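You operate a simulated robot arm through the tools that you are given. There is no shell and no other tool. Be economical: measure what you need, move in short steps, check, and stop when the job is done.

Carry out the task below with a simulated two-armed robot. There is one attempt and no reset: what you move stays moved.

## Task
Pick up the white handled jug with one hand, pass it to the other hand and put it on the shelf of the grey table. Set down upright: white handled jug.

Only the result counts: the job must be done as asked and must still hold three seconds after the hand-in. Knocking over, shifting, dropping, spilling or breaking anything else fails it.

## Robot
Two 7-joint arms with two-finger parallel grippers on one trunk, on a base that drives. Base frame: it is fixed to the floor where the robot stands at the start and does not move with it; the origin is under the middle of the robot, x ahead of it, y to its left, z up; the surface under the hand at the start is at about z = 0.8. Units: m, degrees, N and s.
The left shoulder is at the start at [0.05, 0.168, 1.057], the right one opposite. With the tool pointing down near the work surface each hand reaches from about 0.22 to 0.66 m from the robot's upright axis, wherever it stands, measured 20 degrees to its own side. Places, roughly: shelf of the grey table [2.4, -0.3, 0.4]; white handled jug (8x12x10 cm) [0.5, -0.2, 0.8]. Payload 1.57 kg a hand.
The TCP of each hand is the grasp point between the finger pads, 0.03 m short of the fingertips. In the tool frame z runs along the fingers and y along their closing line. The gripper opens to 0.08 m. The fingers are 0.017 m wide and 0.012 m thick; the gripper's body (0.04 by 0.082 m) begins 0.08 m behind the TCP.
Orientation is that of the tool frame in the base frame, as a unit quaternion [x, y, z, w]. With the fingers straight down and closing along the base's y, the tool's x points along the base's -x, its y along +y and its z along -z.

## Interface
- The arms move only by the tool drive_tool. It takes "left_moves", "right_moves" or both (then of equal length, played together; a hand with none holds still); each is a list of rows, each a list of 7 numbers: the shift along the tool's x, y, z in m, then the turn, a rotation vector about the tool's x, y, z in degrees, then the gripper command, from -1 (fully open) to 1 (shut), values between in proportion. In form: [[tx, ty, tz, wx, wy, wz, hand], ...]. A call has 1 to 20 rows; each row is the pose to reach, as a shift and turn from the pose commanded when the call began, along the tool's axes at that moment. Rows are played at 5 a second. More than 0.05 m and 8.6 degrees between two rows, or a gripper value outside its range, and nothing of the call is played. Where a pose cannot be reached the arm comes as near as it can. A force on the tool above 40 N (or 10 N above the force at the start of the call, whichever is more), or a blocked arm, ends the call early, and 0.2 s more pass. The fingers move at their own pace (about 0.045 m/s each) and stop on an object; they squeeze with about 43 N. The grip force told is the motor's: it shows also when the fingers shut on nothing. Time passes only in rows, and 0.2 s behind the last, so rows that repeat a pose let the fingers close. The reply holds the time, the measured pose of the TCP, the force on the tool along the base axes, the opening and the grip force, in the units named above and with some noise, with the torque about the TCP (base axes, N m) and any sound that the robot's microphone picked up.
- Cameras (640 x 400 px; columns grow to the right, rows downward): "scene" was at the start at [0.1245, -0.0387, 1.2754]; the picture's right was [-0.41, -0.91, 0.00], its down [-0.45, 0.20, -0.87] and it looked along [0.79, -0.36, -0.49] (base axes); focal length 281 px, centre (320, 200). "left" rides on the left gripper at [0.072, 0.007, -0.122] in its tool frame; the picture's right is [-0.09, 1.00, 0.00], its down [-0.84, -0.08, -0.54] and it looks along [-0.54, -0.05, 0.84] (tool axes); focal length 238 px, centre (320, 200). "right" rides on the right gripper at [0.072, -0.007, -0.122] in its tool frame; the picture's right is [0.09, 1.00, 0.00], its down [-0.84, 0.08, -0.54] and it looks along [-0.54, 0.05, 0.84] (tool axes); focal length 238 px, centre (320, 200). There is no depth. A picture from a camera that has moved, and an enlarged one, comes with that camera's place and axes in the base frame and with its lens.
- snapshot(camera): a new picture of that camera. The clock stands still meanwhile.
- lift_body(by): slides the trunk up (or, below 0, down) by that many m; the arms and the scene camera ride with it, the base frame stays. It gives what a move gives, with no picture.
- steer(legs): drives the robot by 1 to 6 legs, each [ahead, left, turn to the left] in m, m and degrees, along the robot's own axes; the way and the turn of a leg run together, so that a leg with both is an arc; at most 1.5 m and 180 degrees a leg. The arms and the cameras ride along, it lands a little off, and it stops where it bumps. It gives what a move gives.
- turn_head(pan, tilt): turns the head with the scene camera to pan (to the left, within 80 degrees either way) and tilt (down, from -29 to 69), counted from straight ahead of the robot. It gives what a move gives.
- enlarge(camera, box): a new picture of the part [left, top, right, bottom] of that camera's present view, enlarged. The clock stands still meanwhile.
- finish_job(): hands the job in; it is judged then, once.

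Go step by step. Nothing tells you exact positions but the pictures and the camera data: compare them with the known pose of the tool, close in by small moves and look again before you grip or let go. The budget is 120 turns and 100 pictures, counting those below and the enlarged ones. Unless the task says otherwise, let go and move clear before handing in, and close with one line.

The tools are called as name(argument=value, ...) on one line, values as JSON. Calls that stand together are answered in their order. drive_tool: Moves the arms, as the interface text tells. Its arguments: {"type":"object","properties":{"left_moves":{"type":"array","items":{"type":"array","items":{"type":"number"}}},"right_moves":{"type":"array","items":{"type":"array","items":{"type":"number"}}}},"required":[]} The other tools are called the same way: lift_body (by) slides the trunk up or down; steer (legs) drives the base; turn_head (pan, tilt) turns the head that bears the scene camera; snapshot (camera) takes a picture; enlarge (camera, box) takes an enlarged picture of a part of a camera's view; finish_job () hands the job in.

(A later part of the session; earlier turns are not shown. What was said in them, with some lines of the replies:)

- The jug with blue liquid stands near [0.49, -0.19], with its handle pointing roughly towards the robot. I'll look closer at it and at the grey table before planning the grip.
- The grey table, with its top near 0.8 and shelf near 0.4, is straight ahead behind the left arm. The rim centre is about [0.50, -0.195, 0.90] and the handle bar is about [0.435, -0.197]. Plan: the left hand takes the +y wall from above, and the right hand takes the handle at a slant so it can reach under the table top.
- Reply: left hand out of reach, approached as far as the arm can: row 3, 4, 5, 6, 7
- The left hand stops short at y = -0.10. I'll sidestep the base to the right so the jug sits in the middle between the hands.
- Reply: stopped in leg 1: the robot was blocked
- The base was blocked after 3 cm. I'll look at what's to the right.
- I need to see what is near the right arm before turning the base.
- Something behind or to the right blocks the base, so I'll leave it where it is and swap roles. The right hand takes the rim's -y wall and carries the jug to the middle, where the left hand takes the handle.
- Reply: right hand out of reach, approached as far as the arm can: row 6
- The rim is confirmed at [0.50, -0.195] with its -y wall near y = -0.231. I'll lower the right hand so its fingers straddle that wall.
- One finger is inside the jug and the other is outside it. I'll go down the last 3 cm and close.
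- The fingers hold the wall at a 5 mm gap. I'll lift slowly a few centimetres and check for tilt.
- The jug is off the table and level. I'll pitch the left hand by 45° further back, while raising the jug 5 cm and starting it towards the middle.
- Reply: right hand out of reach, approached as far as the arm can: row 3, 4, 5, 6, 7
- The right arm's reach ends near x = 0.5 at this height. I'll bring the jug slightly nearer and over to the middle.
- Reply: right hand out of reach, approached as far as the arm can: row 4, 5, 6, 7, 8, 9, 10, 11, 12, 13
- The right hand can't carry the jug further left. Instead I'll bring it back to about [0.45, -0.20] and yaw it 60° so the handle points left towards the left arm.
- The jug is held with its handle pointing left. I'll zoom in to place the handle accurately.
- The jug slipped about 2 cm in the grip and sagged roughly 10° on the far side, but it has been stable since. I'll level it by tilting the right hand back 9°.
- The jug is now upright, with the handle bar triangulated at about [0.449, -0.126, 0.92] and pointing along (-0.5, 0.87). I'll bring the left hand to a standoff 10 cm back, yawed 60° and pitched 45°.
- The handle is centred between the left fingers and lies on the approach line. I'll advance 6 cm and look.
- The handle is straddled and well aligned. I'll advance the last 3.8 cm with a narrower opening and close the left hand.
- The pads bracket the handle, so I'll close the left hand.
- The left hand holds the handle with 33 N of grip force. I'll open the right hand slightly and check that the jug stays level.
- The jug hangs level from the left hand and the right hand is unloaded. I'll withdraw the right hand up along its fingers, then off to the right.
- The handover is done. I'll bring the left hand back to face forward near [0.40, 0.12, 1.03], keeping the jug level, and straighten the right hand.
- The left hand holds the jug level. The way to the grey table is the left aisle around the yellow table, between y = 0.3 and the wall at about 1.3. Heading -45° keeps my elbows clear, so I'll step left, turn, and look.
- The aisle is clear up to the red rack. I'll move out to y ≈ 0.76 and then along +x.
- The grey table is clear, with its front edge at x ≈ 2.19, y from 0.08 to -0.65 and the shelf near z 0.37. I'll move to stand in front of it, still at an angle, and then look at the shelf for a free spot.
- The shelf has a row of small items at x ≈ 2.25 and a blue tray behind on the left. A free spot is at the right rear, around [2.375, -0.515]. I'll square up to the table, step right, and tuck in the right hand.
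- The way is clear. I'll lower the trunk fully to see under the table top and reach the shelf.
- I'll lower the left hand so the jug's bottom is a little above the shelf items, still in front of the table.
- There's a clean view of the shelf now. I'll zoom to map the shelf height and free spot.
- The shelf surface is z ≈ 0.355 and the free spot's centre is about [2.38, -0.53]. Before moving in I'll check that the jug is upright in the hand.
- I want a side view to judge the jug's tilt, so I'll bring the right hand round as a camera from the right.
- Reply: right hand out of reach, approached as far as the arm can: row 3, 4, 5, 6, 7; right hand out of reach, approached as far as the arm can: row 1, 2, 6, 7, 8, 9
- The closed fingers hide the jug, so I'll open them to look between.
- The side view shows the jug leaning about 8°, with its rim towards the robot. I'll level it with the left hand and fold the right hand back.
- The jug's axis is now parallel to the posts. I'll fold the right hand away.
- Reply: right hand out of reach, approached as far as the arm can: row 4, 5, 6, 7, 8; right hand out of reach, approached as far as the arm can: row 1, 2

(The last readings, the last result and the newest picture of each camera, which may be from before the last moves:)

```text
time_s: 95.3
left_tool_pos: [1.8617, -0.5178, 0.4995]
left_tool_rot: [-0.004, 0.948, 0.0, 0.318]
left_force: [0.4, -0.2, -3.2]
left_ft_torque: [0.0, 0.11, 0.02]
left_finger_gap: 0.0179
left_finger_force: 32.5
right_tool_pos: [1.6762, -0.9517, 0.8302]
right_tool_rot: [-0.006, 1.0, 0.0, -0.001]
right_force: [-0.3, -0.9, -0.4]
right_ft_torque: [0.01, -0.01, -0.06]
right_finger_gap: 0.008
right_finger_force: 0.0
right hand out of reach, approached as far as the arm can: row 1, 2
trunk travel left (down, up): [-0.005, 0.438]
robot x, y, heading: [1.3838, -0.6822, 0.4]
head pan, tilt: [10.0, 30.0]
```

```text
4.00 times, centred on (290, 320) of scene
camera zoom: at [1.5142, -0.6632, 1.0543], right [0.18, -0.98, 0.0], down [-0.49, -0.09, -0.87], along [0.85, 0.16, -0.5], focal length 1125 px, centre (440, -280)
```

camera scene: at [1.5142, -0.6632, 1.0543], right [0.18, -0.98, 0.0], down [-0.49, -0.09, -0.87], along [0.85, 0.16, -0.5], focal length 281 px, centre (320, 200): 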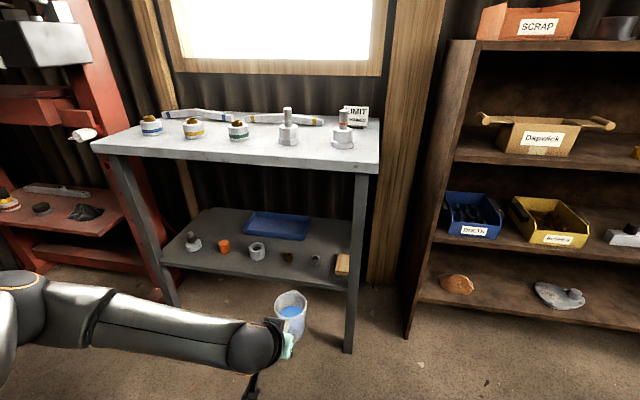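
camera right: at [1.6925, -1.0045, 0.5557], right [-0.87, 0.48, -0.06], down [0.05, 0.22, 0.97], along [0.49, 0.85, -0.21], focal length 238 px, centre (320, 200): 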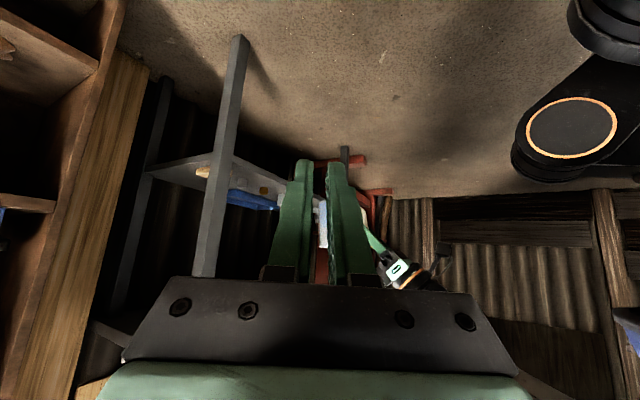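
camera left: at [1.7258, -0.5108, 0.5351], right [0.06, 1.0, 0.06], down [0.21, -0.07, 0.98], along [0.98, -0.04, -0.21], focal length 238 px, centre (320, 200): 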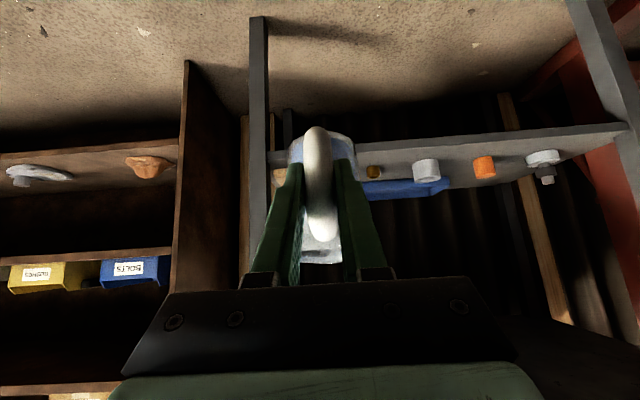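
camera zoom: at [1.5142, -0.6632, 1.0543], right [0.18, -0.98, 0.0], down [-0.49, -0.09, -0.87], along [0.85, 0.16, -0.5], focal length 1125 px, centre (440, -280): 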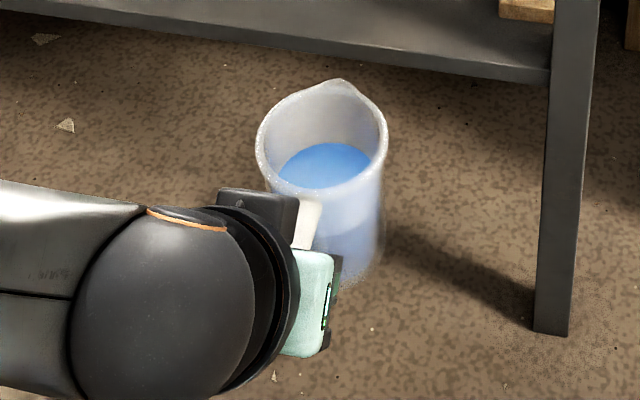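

The jug is upright. I'll drive forward slowly with the jug entering the shelf space about 4 cm above the small items, stopping short to look.

steer(legs=[[0.2, -0.012, 0], [0.15, 0, 0]])

turn_head(pan=20, tilt=40)

snapshot(camera="scene")

snapshot(camera="left")

```text
time_s: 97.9
left_tool_pos: [2.2129, -0.5267, 0.4993]
left_tool_rot: [-0.004, 0.948, 0.001, 0.318]
left_force: [-0.3, -0.2, -3.1]
left_ft_torque: [-0.02, 0.1, -0.02]
left_finger_gap: 0.0178
left_finger_force: 32.6
right_tool_pos: [2.0276, -0.9622, 0.83]
right_tool_rot: [-0.003, 1.0, -0.001, 0.0]
right_force: [-0.1, 0.4, -0.1]
right_ft_torque: [-0.04, 0.02, 0.02]
right_finger_gap: 0.0078
right_finger_force: 0.1
trunk travel left (down, up): [-0.005, 0.438]
robot x, y, heading: [1.7375, -0.6867, 0.2]
head pan, tilt: [10.0, 30.0]
```

```text
time_s: 98.6
left_tool_pos: [2.2127, -0.5276, 0.499]
left_tool_rot: [-0.003, 0.948, 0.0, 0.319]
left_force: [0.4, -0.7, -2.5]
left_ft_torque: [0.01, 0.1, -0.02]
left_finger_gap: 0.0179
left_finger_force: 32.3
right_tool_pos: [2.0267, -0.9613, 0.8301]
right_tool_rot: [-0.004, 1.0, 0.0, 0.001]
right_force: [-0.7, 1.2, 0.3]
right_ft_torque: [0.0, 0.03, 0.01]
right_finger_gap: 0.0078
right_finger_force: 0.1
trunk travel left (down, up): [-0.005, 0.438]
robot x, y, heading: [1.7353, -0.6875, 0.4]
head pan, tilt: [20.0, 40.0]
```

```text
40 pictures are left
camera scene: at [1.8563, -0.6591, 1.039], right [0.35, -0.94, 0.0], down [-0.6, -0.22, -0.77], along [0.72, 0.27, -0.64], focal length 281 px, centre (320, 200)
```

scene: 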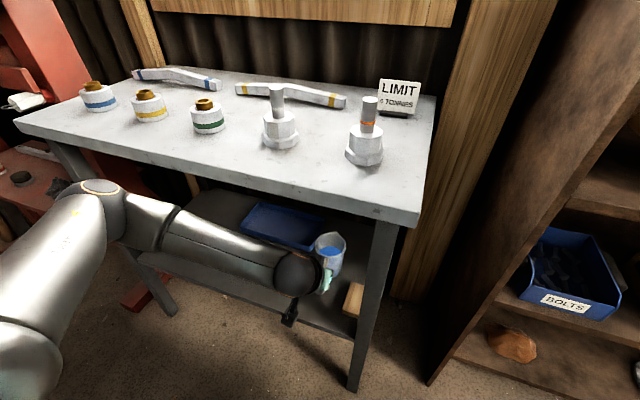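

```text
39 pictures are left
camera left: at [2.0827, -0.5206, 0.5541], right [0.07, 1.0, 0.05], down [0.34, -0.07, 0.94], along [0.94, -0.05, -0.35], focal length 238 px, centre (320, 200)
```

left: 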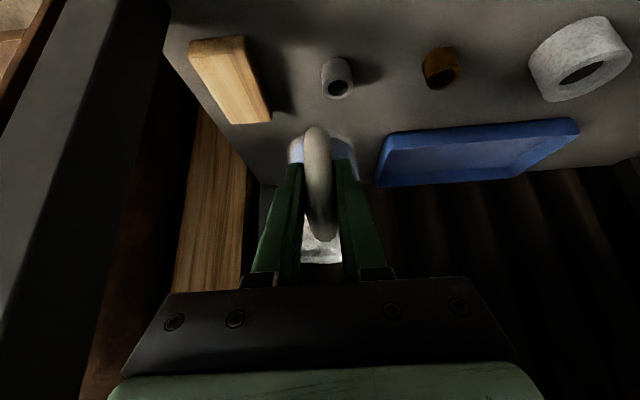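

The view matches the map. I'll extend the arm 10 cm further in at the same height.

drive_tool(left_moves=[[-0.016, 0, 0.0122, 0, 0, 0, 1], [-0.032, 0, 0.0244, 0, 0, 0, 1], [-0.048, 0, 0.0366, 0, 0, 0, 1], [-0.064, -0.001, 0.0488, 0, 0, 0, 1], [-0.0805, -0.002, 0.061, 0, 0, 0, 1], [-0.0805, -0.002, 0.061, 0, 0, 0, 1]])

snapshot(camera="left")

snapshot(camera="scene")

```text
time_s: 100.0
left_tool_pos: [2.3149, -0.5283, 0.4986]
left_tool_rot: [-0.004, 0.948, 0.0, 0.318]
left_force: [0.3, -0.8, -1.9]
left_ft_torque: [-0.02, 0.1, 0.03]
left_finger_gap: 0.0182
left_finger_force: 33.0
right_tool_pos: [2.0264, -0.9614, 0.8293]
right_tool_rot: [-0.003, 1.0, 0.0, 0.0]
right_force: [-1.1, -0.2, -0.2]
right_ft_torque: [-0.02, -0.04, -0.02]
right_finger_gap: 0.0076
right_finger_force: 0.0
trunk travel left (down, up): [-0.005, 0.438]
robot x, y, heading: [1.7384, -0.6897, 0.6]
head pan, tilt: [20.0, 40.0]
```

```text
38 pictures are left
camera left: at [2.1838, -0.5221, 0.5536], right [0.07, 1.0, 0.05], down [0.34, -0.07, 0.94], along [0.94, -0.05, -0.35], focal length 238 px, centre (320, 200)
```

left: 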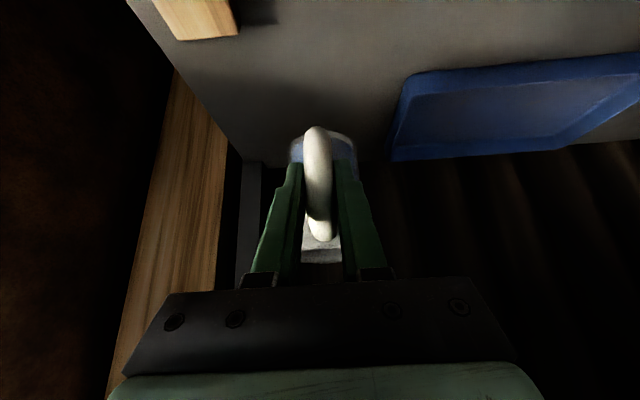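

```text
37 pictures are left
camera scene: at [1.8563, -0.6591, 1.039], right [0.35, -0.94, 0.0], down [-0.6, -0.22, -0.77], along [0.72, 0.27, -0.64], focal length 281 px, centre (320, 200)
```

scene: 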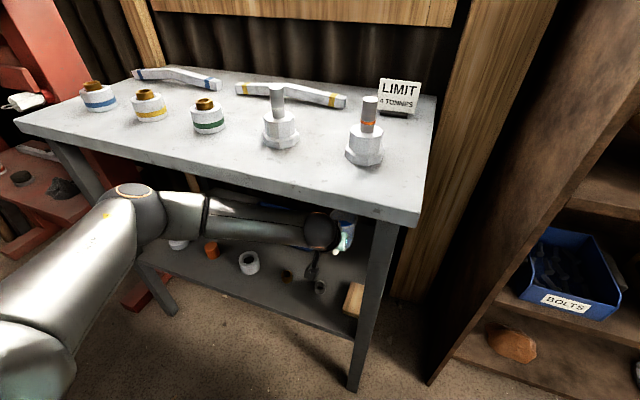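

The hand is over the free spot with no contact. I'll lower it straight down 6 cm and check forces.

drive_tool(left_moves=[[0.009, 0, 0.012, 0, 0, 0, 1], [0.018, 0, 0.024, 0, 0, 0, 1], [0.027, 0, 0.036, 0, 0, 0, 1], [0.036, 0, 0.048, 0, 0, 0, 1], [0.036, 0, 0.048, 0, 0, 0, 1]])

turn_head(pan=35, tilt=40)

snapshot(camera="scene")

snapshot(camera="left")

```text
time_s: 101.2
left_tool_pos: [2.3139, -0.5277, 0.4388]
left_tool_rot: [-0.003, 0.948, 0.0, 0.318]
left_force: [-0.3, 0.5, -2.7]
left_ft_torque: [0.0, 0.11, 0.02]
left_finger_gap: 0.018
left_finger_force: 32.4
right_tool_pos: [2.0284, -0.9625, 0.8297]
right_tool_rot: [-0.003, 1.0, 0.001, 0.0]
right_force: [0.5, 0.1, -0.2]
right_ft_torque: [-0.02, 0.02, -0.02]
right_finger_gap: 0.008
right_finger_force: 0.1
trunk travel left (down, up): [-0.005, 0.438]
robot x, y, heading: [1.7382, -0.6868, 0.4]
head pan, tilt: [20.0, 40.0]
```

```text
time_s: 102.0
left_tool_pos: [2.3147, -0.5285, 0.4387]
left_tool_rot: [-0.002, 0.948, 0.0, 0.318]
left_force: [0.1, -0.9, -3.5]
left_ft_torque: [0.02, 0.15, 0.0]
left_finger_gap: 0.0178
left_finger_force: 32.8
right_tool_pos: [2.028, -0.9615, 0.8306]
right_tool_rot: [-0.003, 1.0, 0.0, -0.001]
right_force: [0.2, -0.3, -0.2]
right_ft_torque: [0.01, 0.01, 0.01]
right_finger_gap: 0.0079
right_finger_force: 0.0
trunk travel left (down, up): [-0.005, 0.438]
robot x, y, heading: [1.7322, -0.6868, 0.3]
head pan, tilt: [35.0, 40.0]
```

```text
36 pictures are left
camera scene: at [1.846, -0.6395, 1.039], right [0.58, -0.82, 0.0], down [-0.52, -0.37, -0.77], along [0.62, 0.44, -0.64], focal length 281 px, centre (320, 200)
```

scene: 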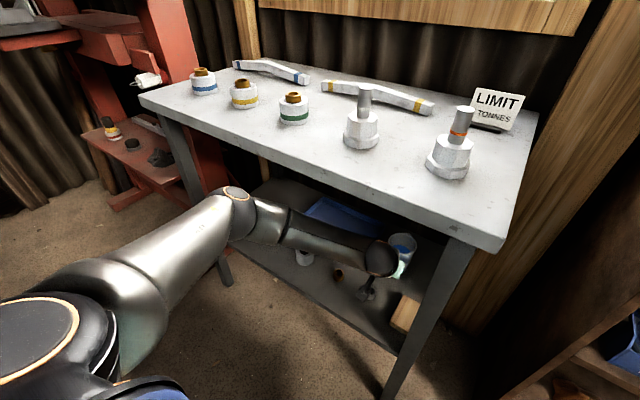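

```text
35 pictures are left
camera left: at [2.184, -0.5223, 0.4936], right [0.07, 1.0, 0.05], down [0.34, -0.07, 0.94], along [0.94, -0.05, -0.34], focal length 238 px, centre (320, 200)
```

left: 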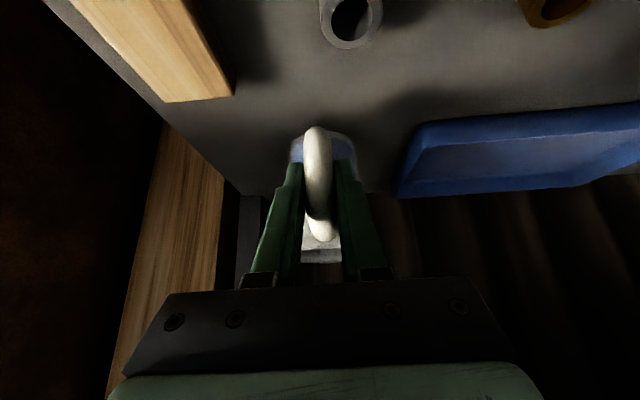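

Clear on all sides. I'll lower in small steps until the shelf takes the weight.

drive_tool(left_moves=[[0.0024, 0, 0.0032, 0, 0, 0, 1], [0.0048, 0, 0.0064, 0, 0, 0, 1], [0.0072, 0, 0.0096, 0, 0, 0, 1], [0.0072, 0, 0.0096, 0, 0, 0, 1]])

```text
time_s: 103.0
left_tool_pos: [2.3155, -0.5285, 0.4267]
left_tool_rot: [-0.003, 0.948, -0.001, 0.318]
left_force: [-0.2, 0.2, -2.3]
left_ft_torque: [0.0, 0.16, 0.04]
left_finger_gap: 0.0175
left_finger_force: 32.3
right_tool_pos: [2.0273, -0.9618, 0.8294]
right_tool_rot: [-0.004, 1.0, 0.0, 0.0]
right_force: [0.1, 0.2, -1.0]
right_ft_torque: [0.0, 0.0, 0.01]
right_finger_gap: 0.0081
right_finger_force: 0.0
trunk travel left (down, up): [-0.005, 0.438]
robot x, y, heading: [1.7332, -0.6875, 0.4]
head pan, tilt: [35.0, 40.0]
```

drive_tool(left_moves=[[0.0012, 0, 0.0016, 0, 0, 0, 1], [0.0024, 0, 0.0032, 0, 0, 0, 1], [0.0024, 0, 0.0032, 0, 0, 0, 1]])

```text
time_s: 103.8
left_tool_pos: [2.3145, -0.5277, 0.4241]
left_tool_rot: [-0.003, 0.948, 0.0, 0.319]
left_force: [-0.3, -0.3, -1.9]
left_ft_torque: [0.01, 0.19, 0.03]
left_finger_gap: 0.0177
left_finger_force: 32.8
right_tool_pos: [2.0279, -0.9626, 0.8294]
right_tool_rot: [-0.003, 1.0, 0.0, 0.0]
right_force: [-0.7, -0.5, 0.4]
right_ft_torque: [0.02, -0.03, 0.01]
right_finger_gap: 0.008
right_finger_force: 0.1
trunk travel left (down, up): [-0.005, 0.438]
robot x, y, heading: [1.7352, -0.692, 0.6]
head pan, tilt: [35.0, 40.0]
```

Still hanging free at z 0.424. I'll continue in 2 mm steps.

drive_tool(left_moves=[[0.0012, 0, 0.0016, 0, 0, 0, 1], [0.0024, 0, 0.0032, 0, 0, 0, 1], [0.0024, 0, 0.0032, 0, 0, 0, 1]])

enlarge(camera="scene", box=[330, 210, 450, 330])

enlarge(camera="left", box=[240, 60, 400, 260])

```text
time_s: 104.6
left_tool_pos: [2.3147, -0.5282, 0.4207]
left_tool_rot: [-0.003, 0.948, 0.0, 0.319]
left_force: [-2.2, 0.4, 6.6]
left_ft_torque: [0.1, -0.08, 0.06]
left_finger_gap: 0.0178
left_finger_force: 32.4
right_tool_pos: [2.0275, -0.9621, 0.8294]
right_tool_rot: [-0.003, 1.0, 0.0, 0.0]
right_force: [0.2, -0.5, -0.3]
right_ft_torque: [0.0, 0.01, -0.04]
right_finger_gap: 0.0078
right_finger_force: 0.1
trunk travel left (down, up): [-0.005, 0.438]
robot x, y, heading: [1.7321, -0.6876, 0.6]
head pan, tilt: [35.0, 40.0]
```

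```text
3.33 times, centred on (390, 270) of scene
camera zoom: at [1.8451, -0.6396, 1.0392], right [0.58, -0.82, 0.0], down [-0.52, -0.37, -0.77], along [0.62, 0.44, -0.64], focal length 937 px, centre (87, -33)
```

zoom: 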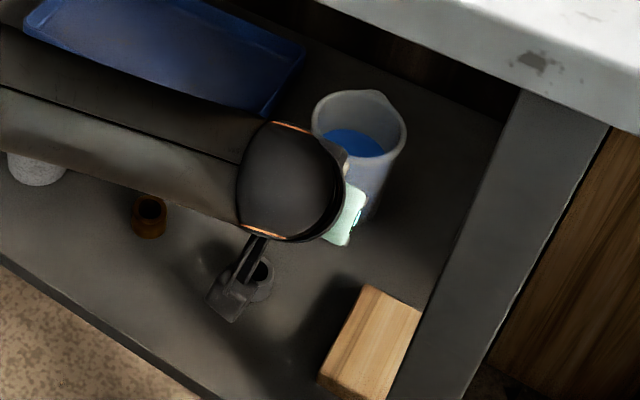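

```text
2.00 times, centred on (320, 160) of left
camera zoom: at [2.1846, -0.5222, 0.4755], right [0.07, 1.0, 0.05], down [0.34, -0.07, 0.94], along [0.94, -0.04, -0.34], focal length 477 px, centre (320, 280)
```

zoom: 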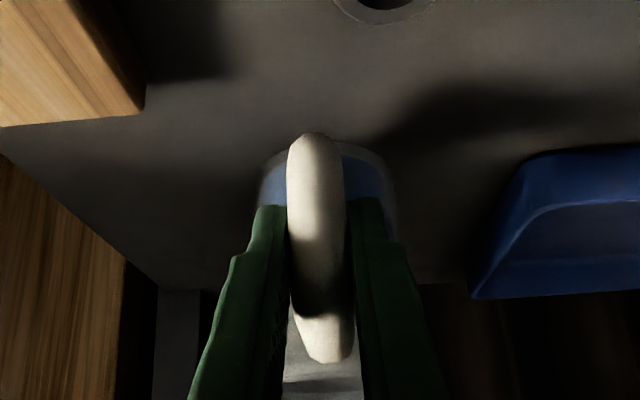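

The shelf now carries the jug (+6.6 N). I'll open the left hand gently.

drive_tool(left_moves=[[0, 0, 0, 0, 0, 0, 0.5], [0, 0, 0, 0, 0, 0, 0.4], [0, 0, 0, 0, 0, 0, 0.2], [0, 0, 0, 0, 0, 0, 0], [0, 0, 0, 0, 0, 0, 0], [0, 0, 0, 0, 0, 0, 0]])

enlarge(camera="left", box=[240, 60, 400, 260])

enlarge(camera="scene", box=[330, 210, 450, 330])

```text
time_s: 106.0
left_tool_pos: [2.3145, -0.5286, 0.4185]
left_tool_rot: [-0.003, 0.948, 0.0, 0.318]
left_force: [0.6, -0.1, 0.5]
left_ft_torque: [0.01, -0.03, 0.0]
left_finger_gap: 0.0401
left_finger_force: 0.1
right_tool_pos: [2.0278, -0.9619, 0.8289]
right_tool_rot: [-0.003, 1.0, 0.0, -0.001]
right_force: [0.7, 0.2, 0.4]
right_ft_torque: [-0.01, 0.02, 0.01]
right_finger_gap: 0.0081
right_finger_force: 0.0
trunk travel left (down, up): [-0.005, 0.438]
robot x, y, heading: [1.7347, -0.6902, 0.3]
head pan, tilt: [35.0, 40.0]
```

```text
2.00 times, centred on (320, 160) of left
camera zoom: at [2.1839, -0.5223, 0.4742], right [0.07, 1.0, 0.05], down [0.34, -0.07, 0.94], along [0.94, -0.05, -0.34], focal length 477 px, centre (320, 280)
```

zoom: 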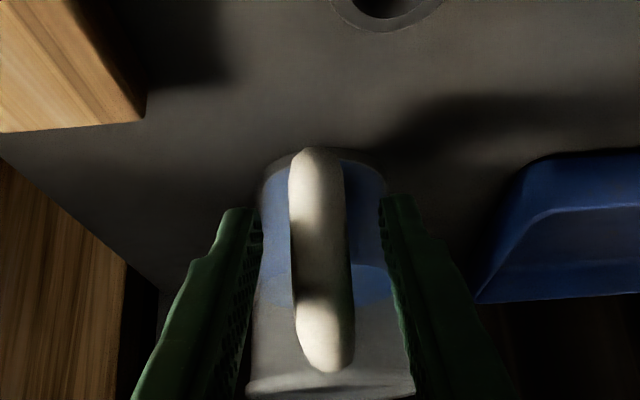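

```text
3.33 times, centred on (390, 270) of scene
camera zoom: at [1.8457, -0.6395, 1.039], right [0.58, -0.82, 0.0], down [-0.52, -0.37, -0.77], along [0.62, 0.44, -0.64], focal length 937 px, centre (87, -33)
```

zoom: 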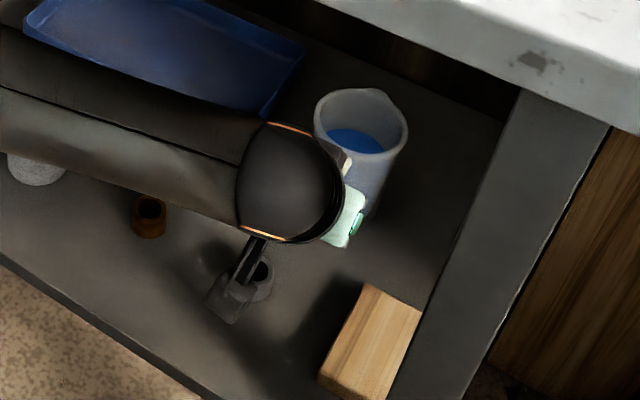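

The jug stands on the shelf and the fingers are clear of the handle. I'll withdraw back and up, then straight out.

drive_tool(left_moves=[[0, 0, -0.015, 0, 0, 0, 0], [0, 0, -0.03, 0, 0, 0, 0], [0, 0, -0.045, 0, 0, 0, 0], [0, 0, -0.06, 0, 0, 0, 0], [0.016, 0, -0.072, 0, 0, 0, 0], [0.032, 0, -0.084, 0, 0, 0, 0], [0.048, 0, -0.096, 0, 0, 0, 0], [0.064, 0, -0.108, 0, 0, 0, 0], [0.08, 0, -0.12, 0, 0, 0, 0], [0.08, 0, -0.12, 0, 0, 0, 0]])

steer(legs=[[-0.3, 0, 0]])

turn_head(pan=10, tilt=30)

snapshot(camera="scene")

snapshot(camera="left")

```text
time_s: 108.2
left_tool_pos: [2.178, -0.5288, 0.4672]
left_tool_rot: [-0.003, 0.948, 0.0, 0.319]
left_force: [-1.0, 0.4, -0.4]
left_ft_torque: [0.0, 0.0, -0.02]
left_finger_gap: 0.04
left_finger_force: 0.0
right_tool_pos: [2.0284, -0.9619, 0.8312]
right_tool_rot: [-0.004, 1.0, 0.001, 0.0]
right_force: [-0.2, -0.3, 0.1]
right_ft_torque: [0.01, 0.0, -0.02]
right_finger_gap: 0.008
right_finger_force: 0.1
trunk travel left (down, up): [-0.005, 0.438]
robot x, y, heading: [1.7342, -0.6877, 0.5]
head pan, tilt: [35.0, 40.0]
```

```text
time_s: 110.2
left_tool_pos: [1.8739, -0.5323, 0.4674]
left_tool_rot: [-0.001, 0.948, 0.0, 0.318]
left_force: [-0.8, 0.0, -0.1]
left_ft_torque: [0.0, 0.02, 0.01]
left_finger_gap: 0.0401
left_finger_force: 0.0
right_tool_pos: [1.7237, -0.9644, 0.8307]
right_tool_rot: [-0.001, 1.0, 0.001, 0.0]
right_force: [0.7, -0.4, -0.2]
right_ft_torque: [-0.01, 0.0, -0.01]
right_finger_gap: 0.0082
right_finger_force: 0.0
trunk travel left (down, up): [-0.005, 0.438]
robot x, y, heading: [1.4309, -0.694, 0.1]
head pan, tilt: [35.0, 40.0]
```

```text
time_s: 111.1
left_tool_pos: [1.8753, -0.5322, 0.4665]
left_tool_rot: [0.0, 0.948, -0.001, 0.319]
left_force: [0.6, -0.3, -0.7]
left_ft_torque: [0.02, 0.01, -0.02]
left_finger_gap: 0.04
left_finger_force: 0.1
right_tool_pos: [1.7216, -0.9646, 0.8301]
right_tool_rot: [-0.001, 1.0, 0.0, 0.0]
right_force: [-0.2, 0.2, 0.2]
right_ft_torque: [-0.01, 0.0, -0.01]
right_finger_gap: 0.008
right_finger_force: 0.0
trunk travel left (down, up): [-0.005, 0.438]
robot x, y, heading: [1.4332, -0.6871, 0.2]
head pan, tilt: [10.0, 30.0]
```

```text
30 pictures are left
camera scene: at [1.5615, -0.6743, 1.0543], right [0.18, -0.98, 0.0], down [-0.49, -0.09, -0.87], along [0.85, 0.15, -0.5], focal length 281 px, centre (320, 200)
```

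scene: 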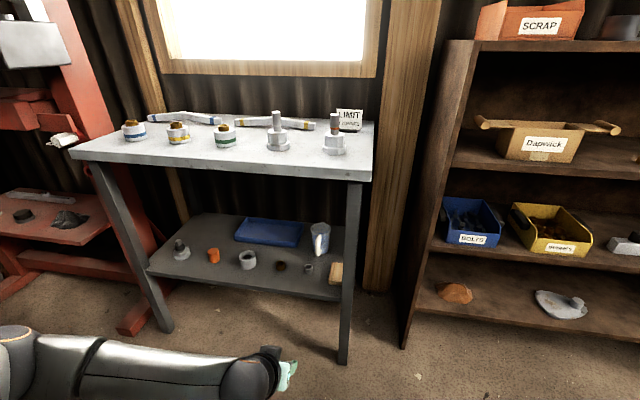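

```text
29 pictures are left
camera left: at [1.7447, -0.5251, 0.5217], right [0.07, 1.0, 0.05], down [0.34, -0.08, 0.94], along [0.94, -0.05, -0.34], focal length 238 px, centre (320, 200)
```

left: 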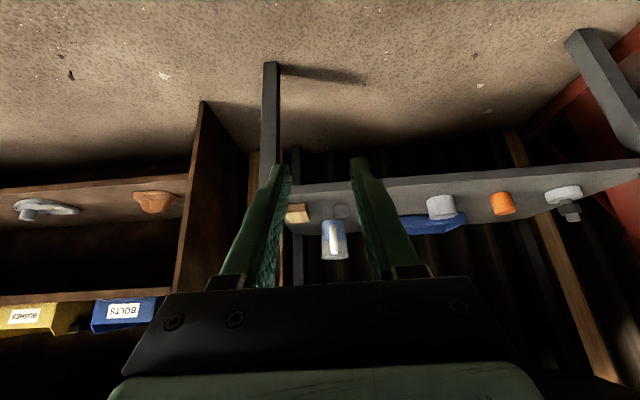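

The jug stands upright on the shelf. The small items beside it look unmoved, and both hands are clear, so I'm handing in.

finish_job()

```text
The job is handed in.
```

The white handled jug was picked up with the right hand, passed to the left, and set upright on the grey table's shelf. In the final pictures nothing looked spilled or moved.
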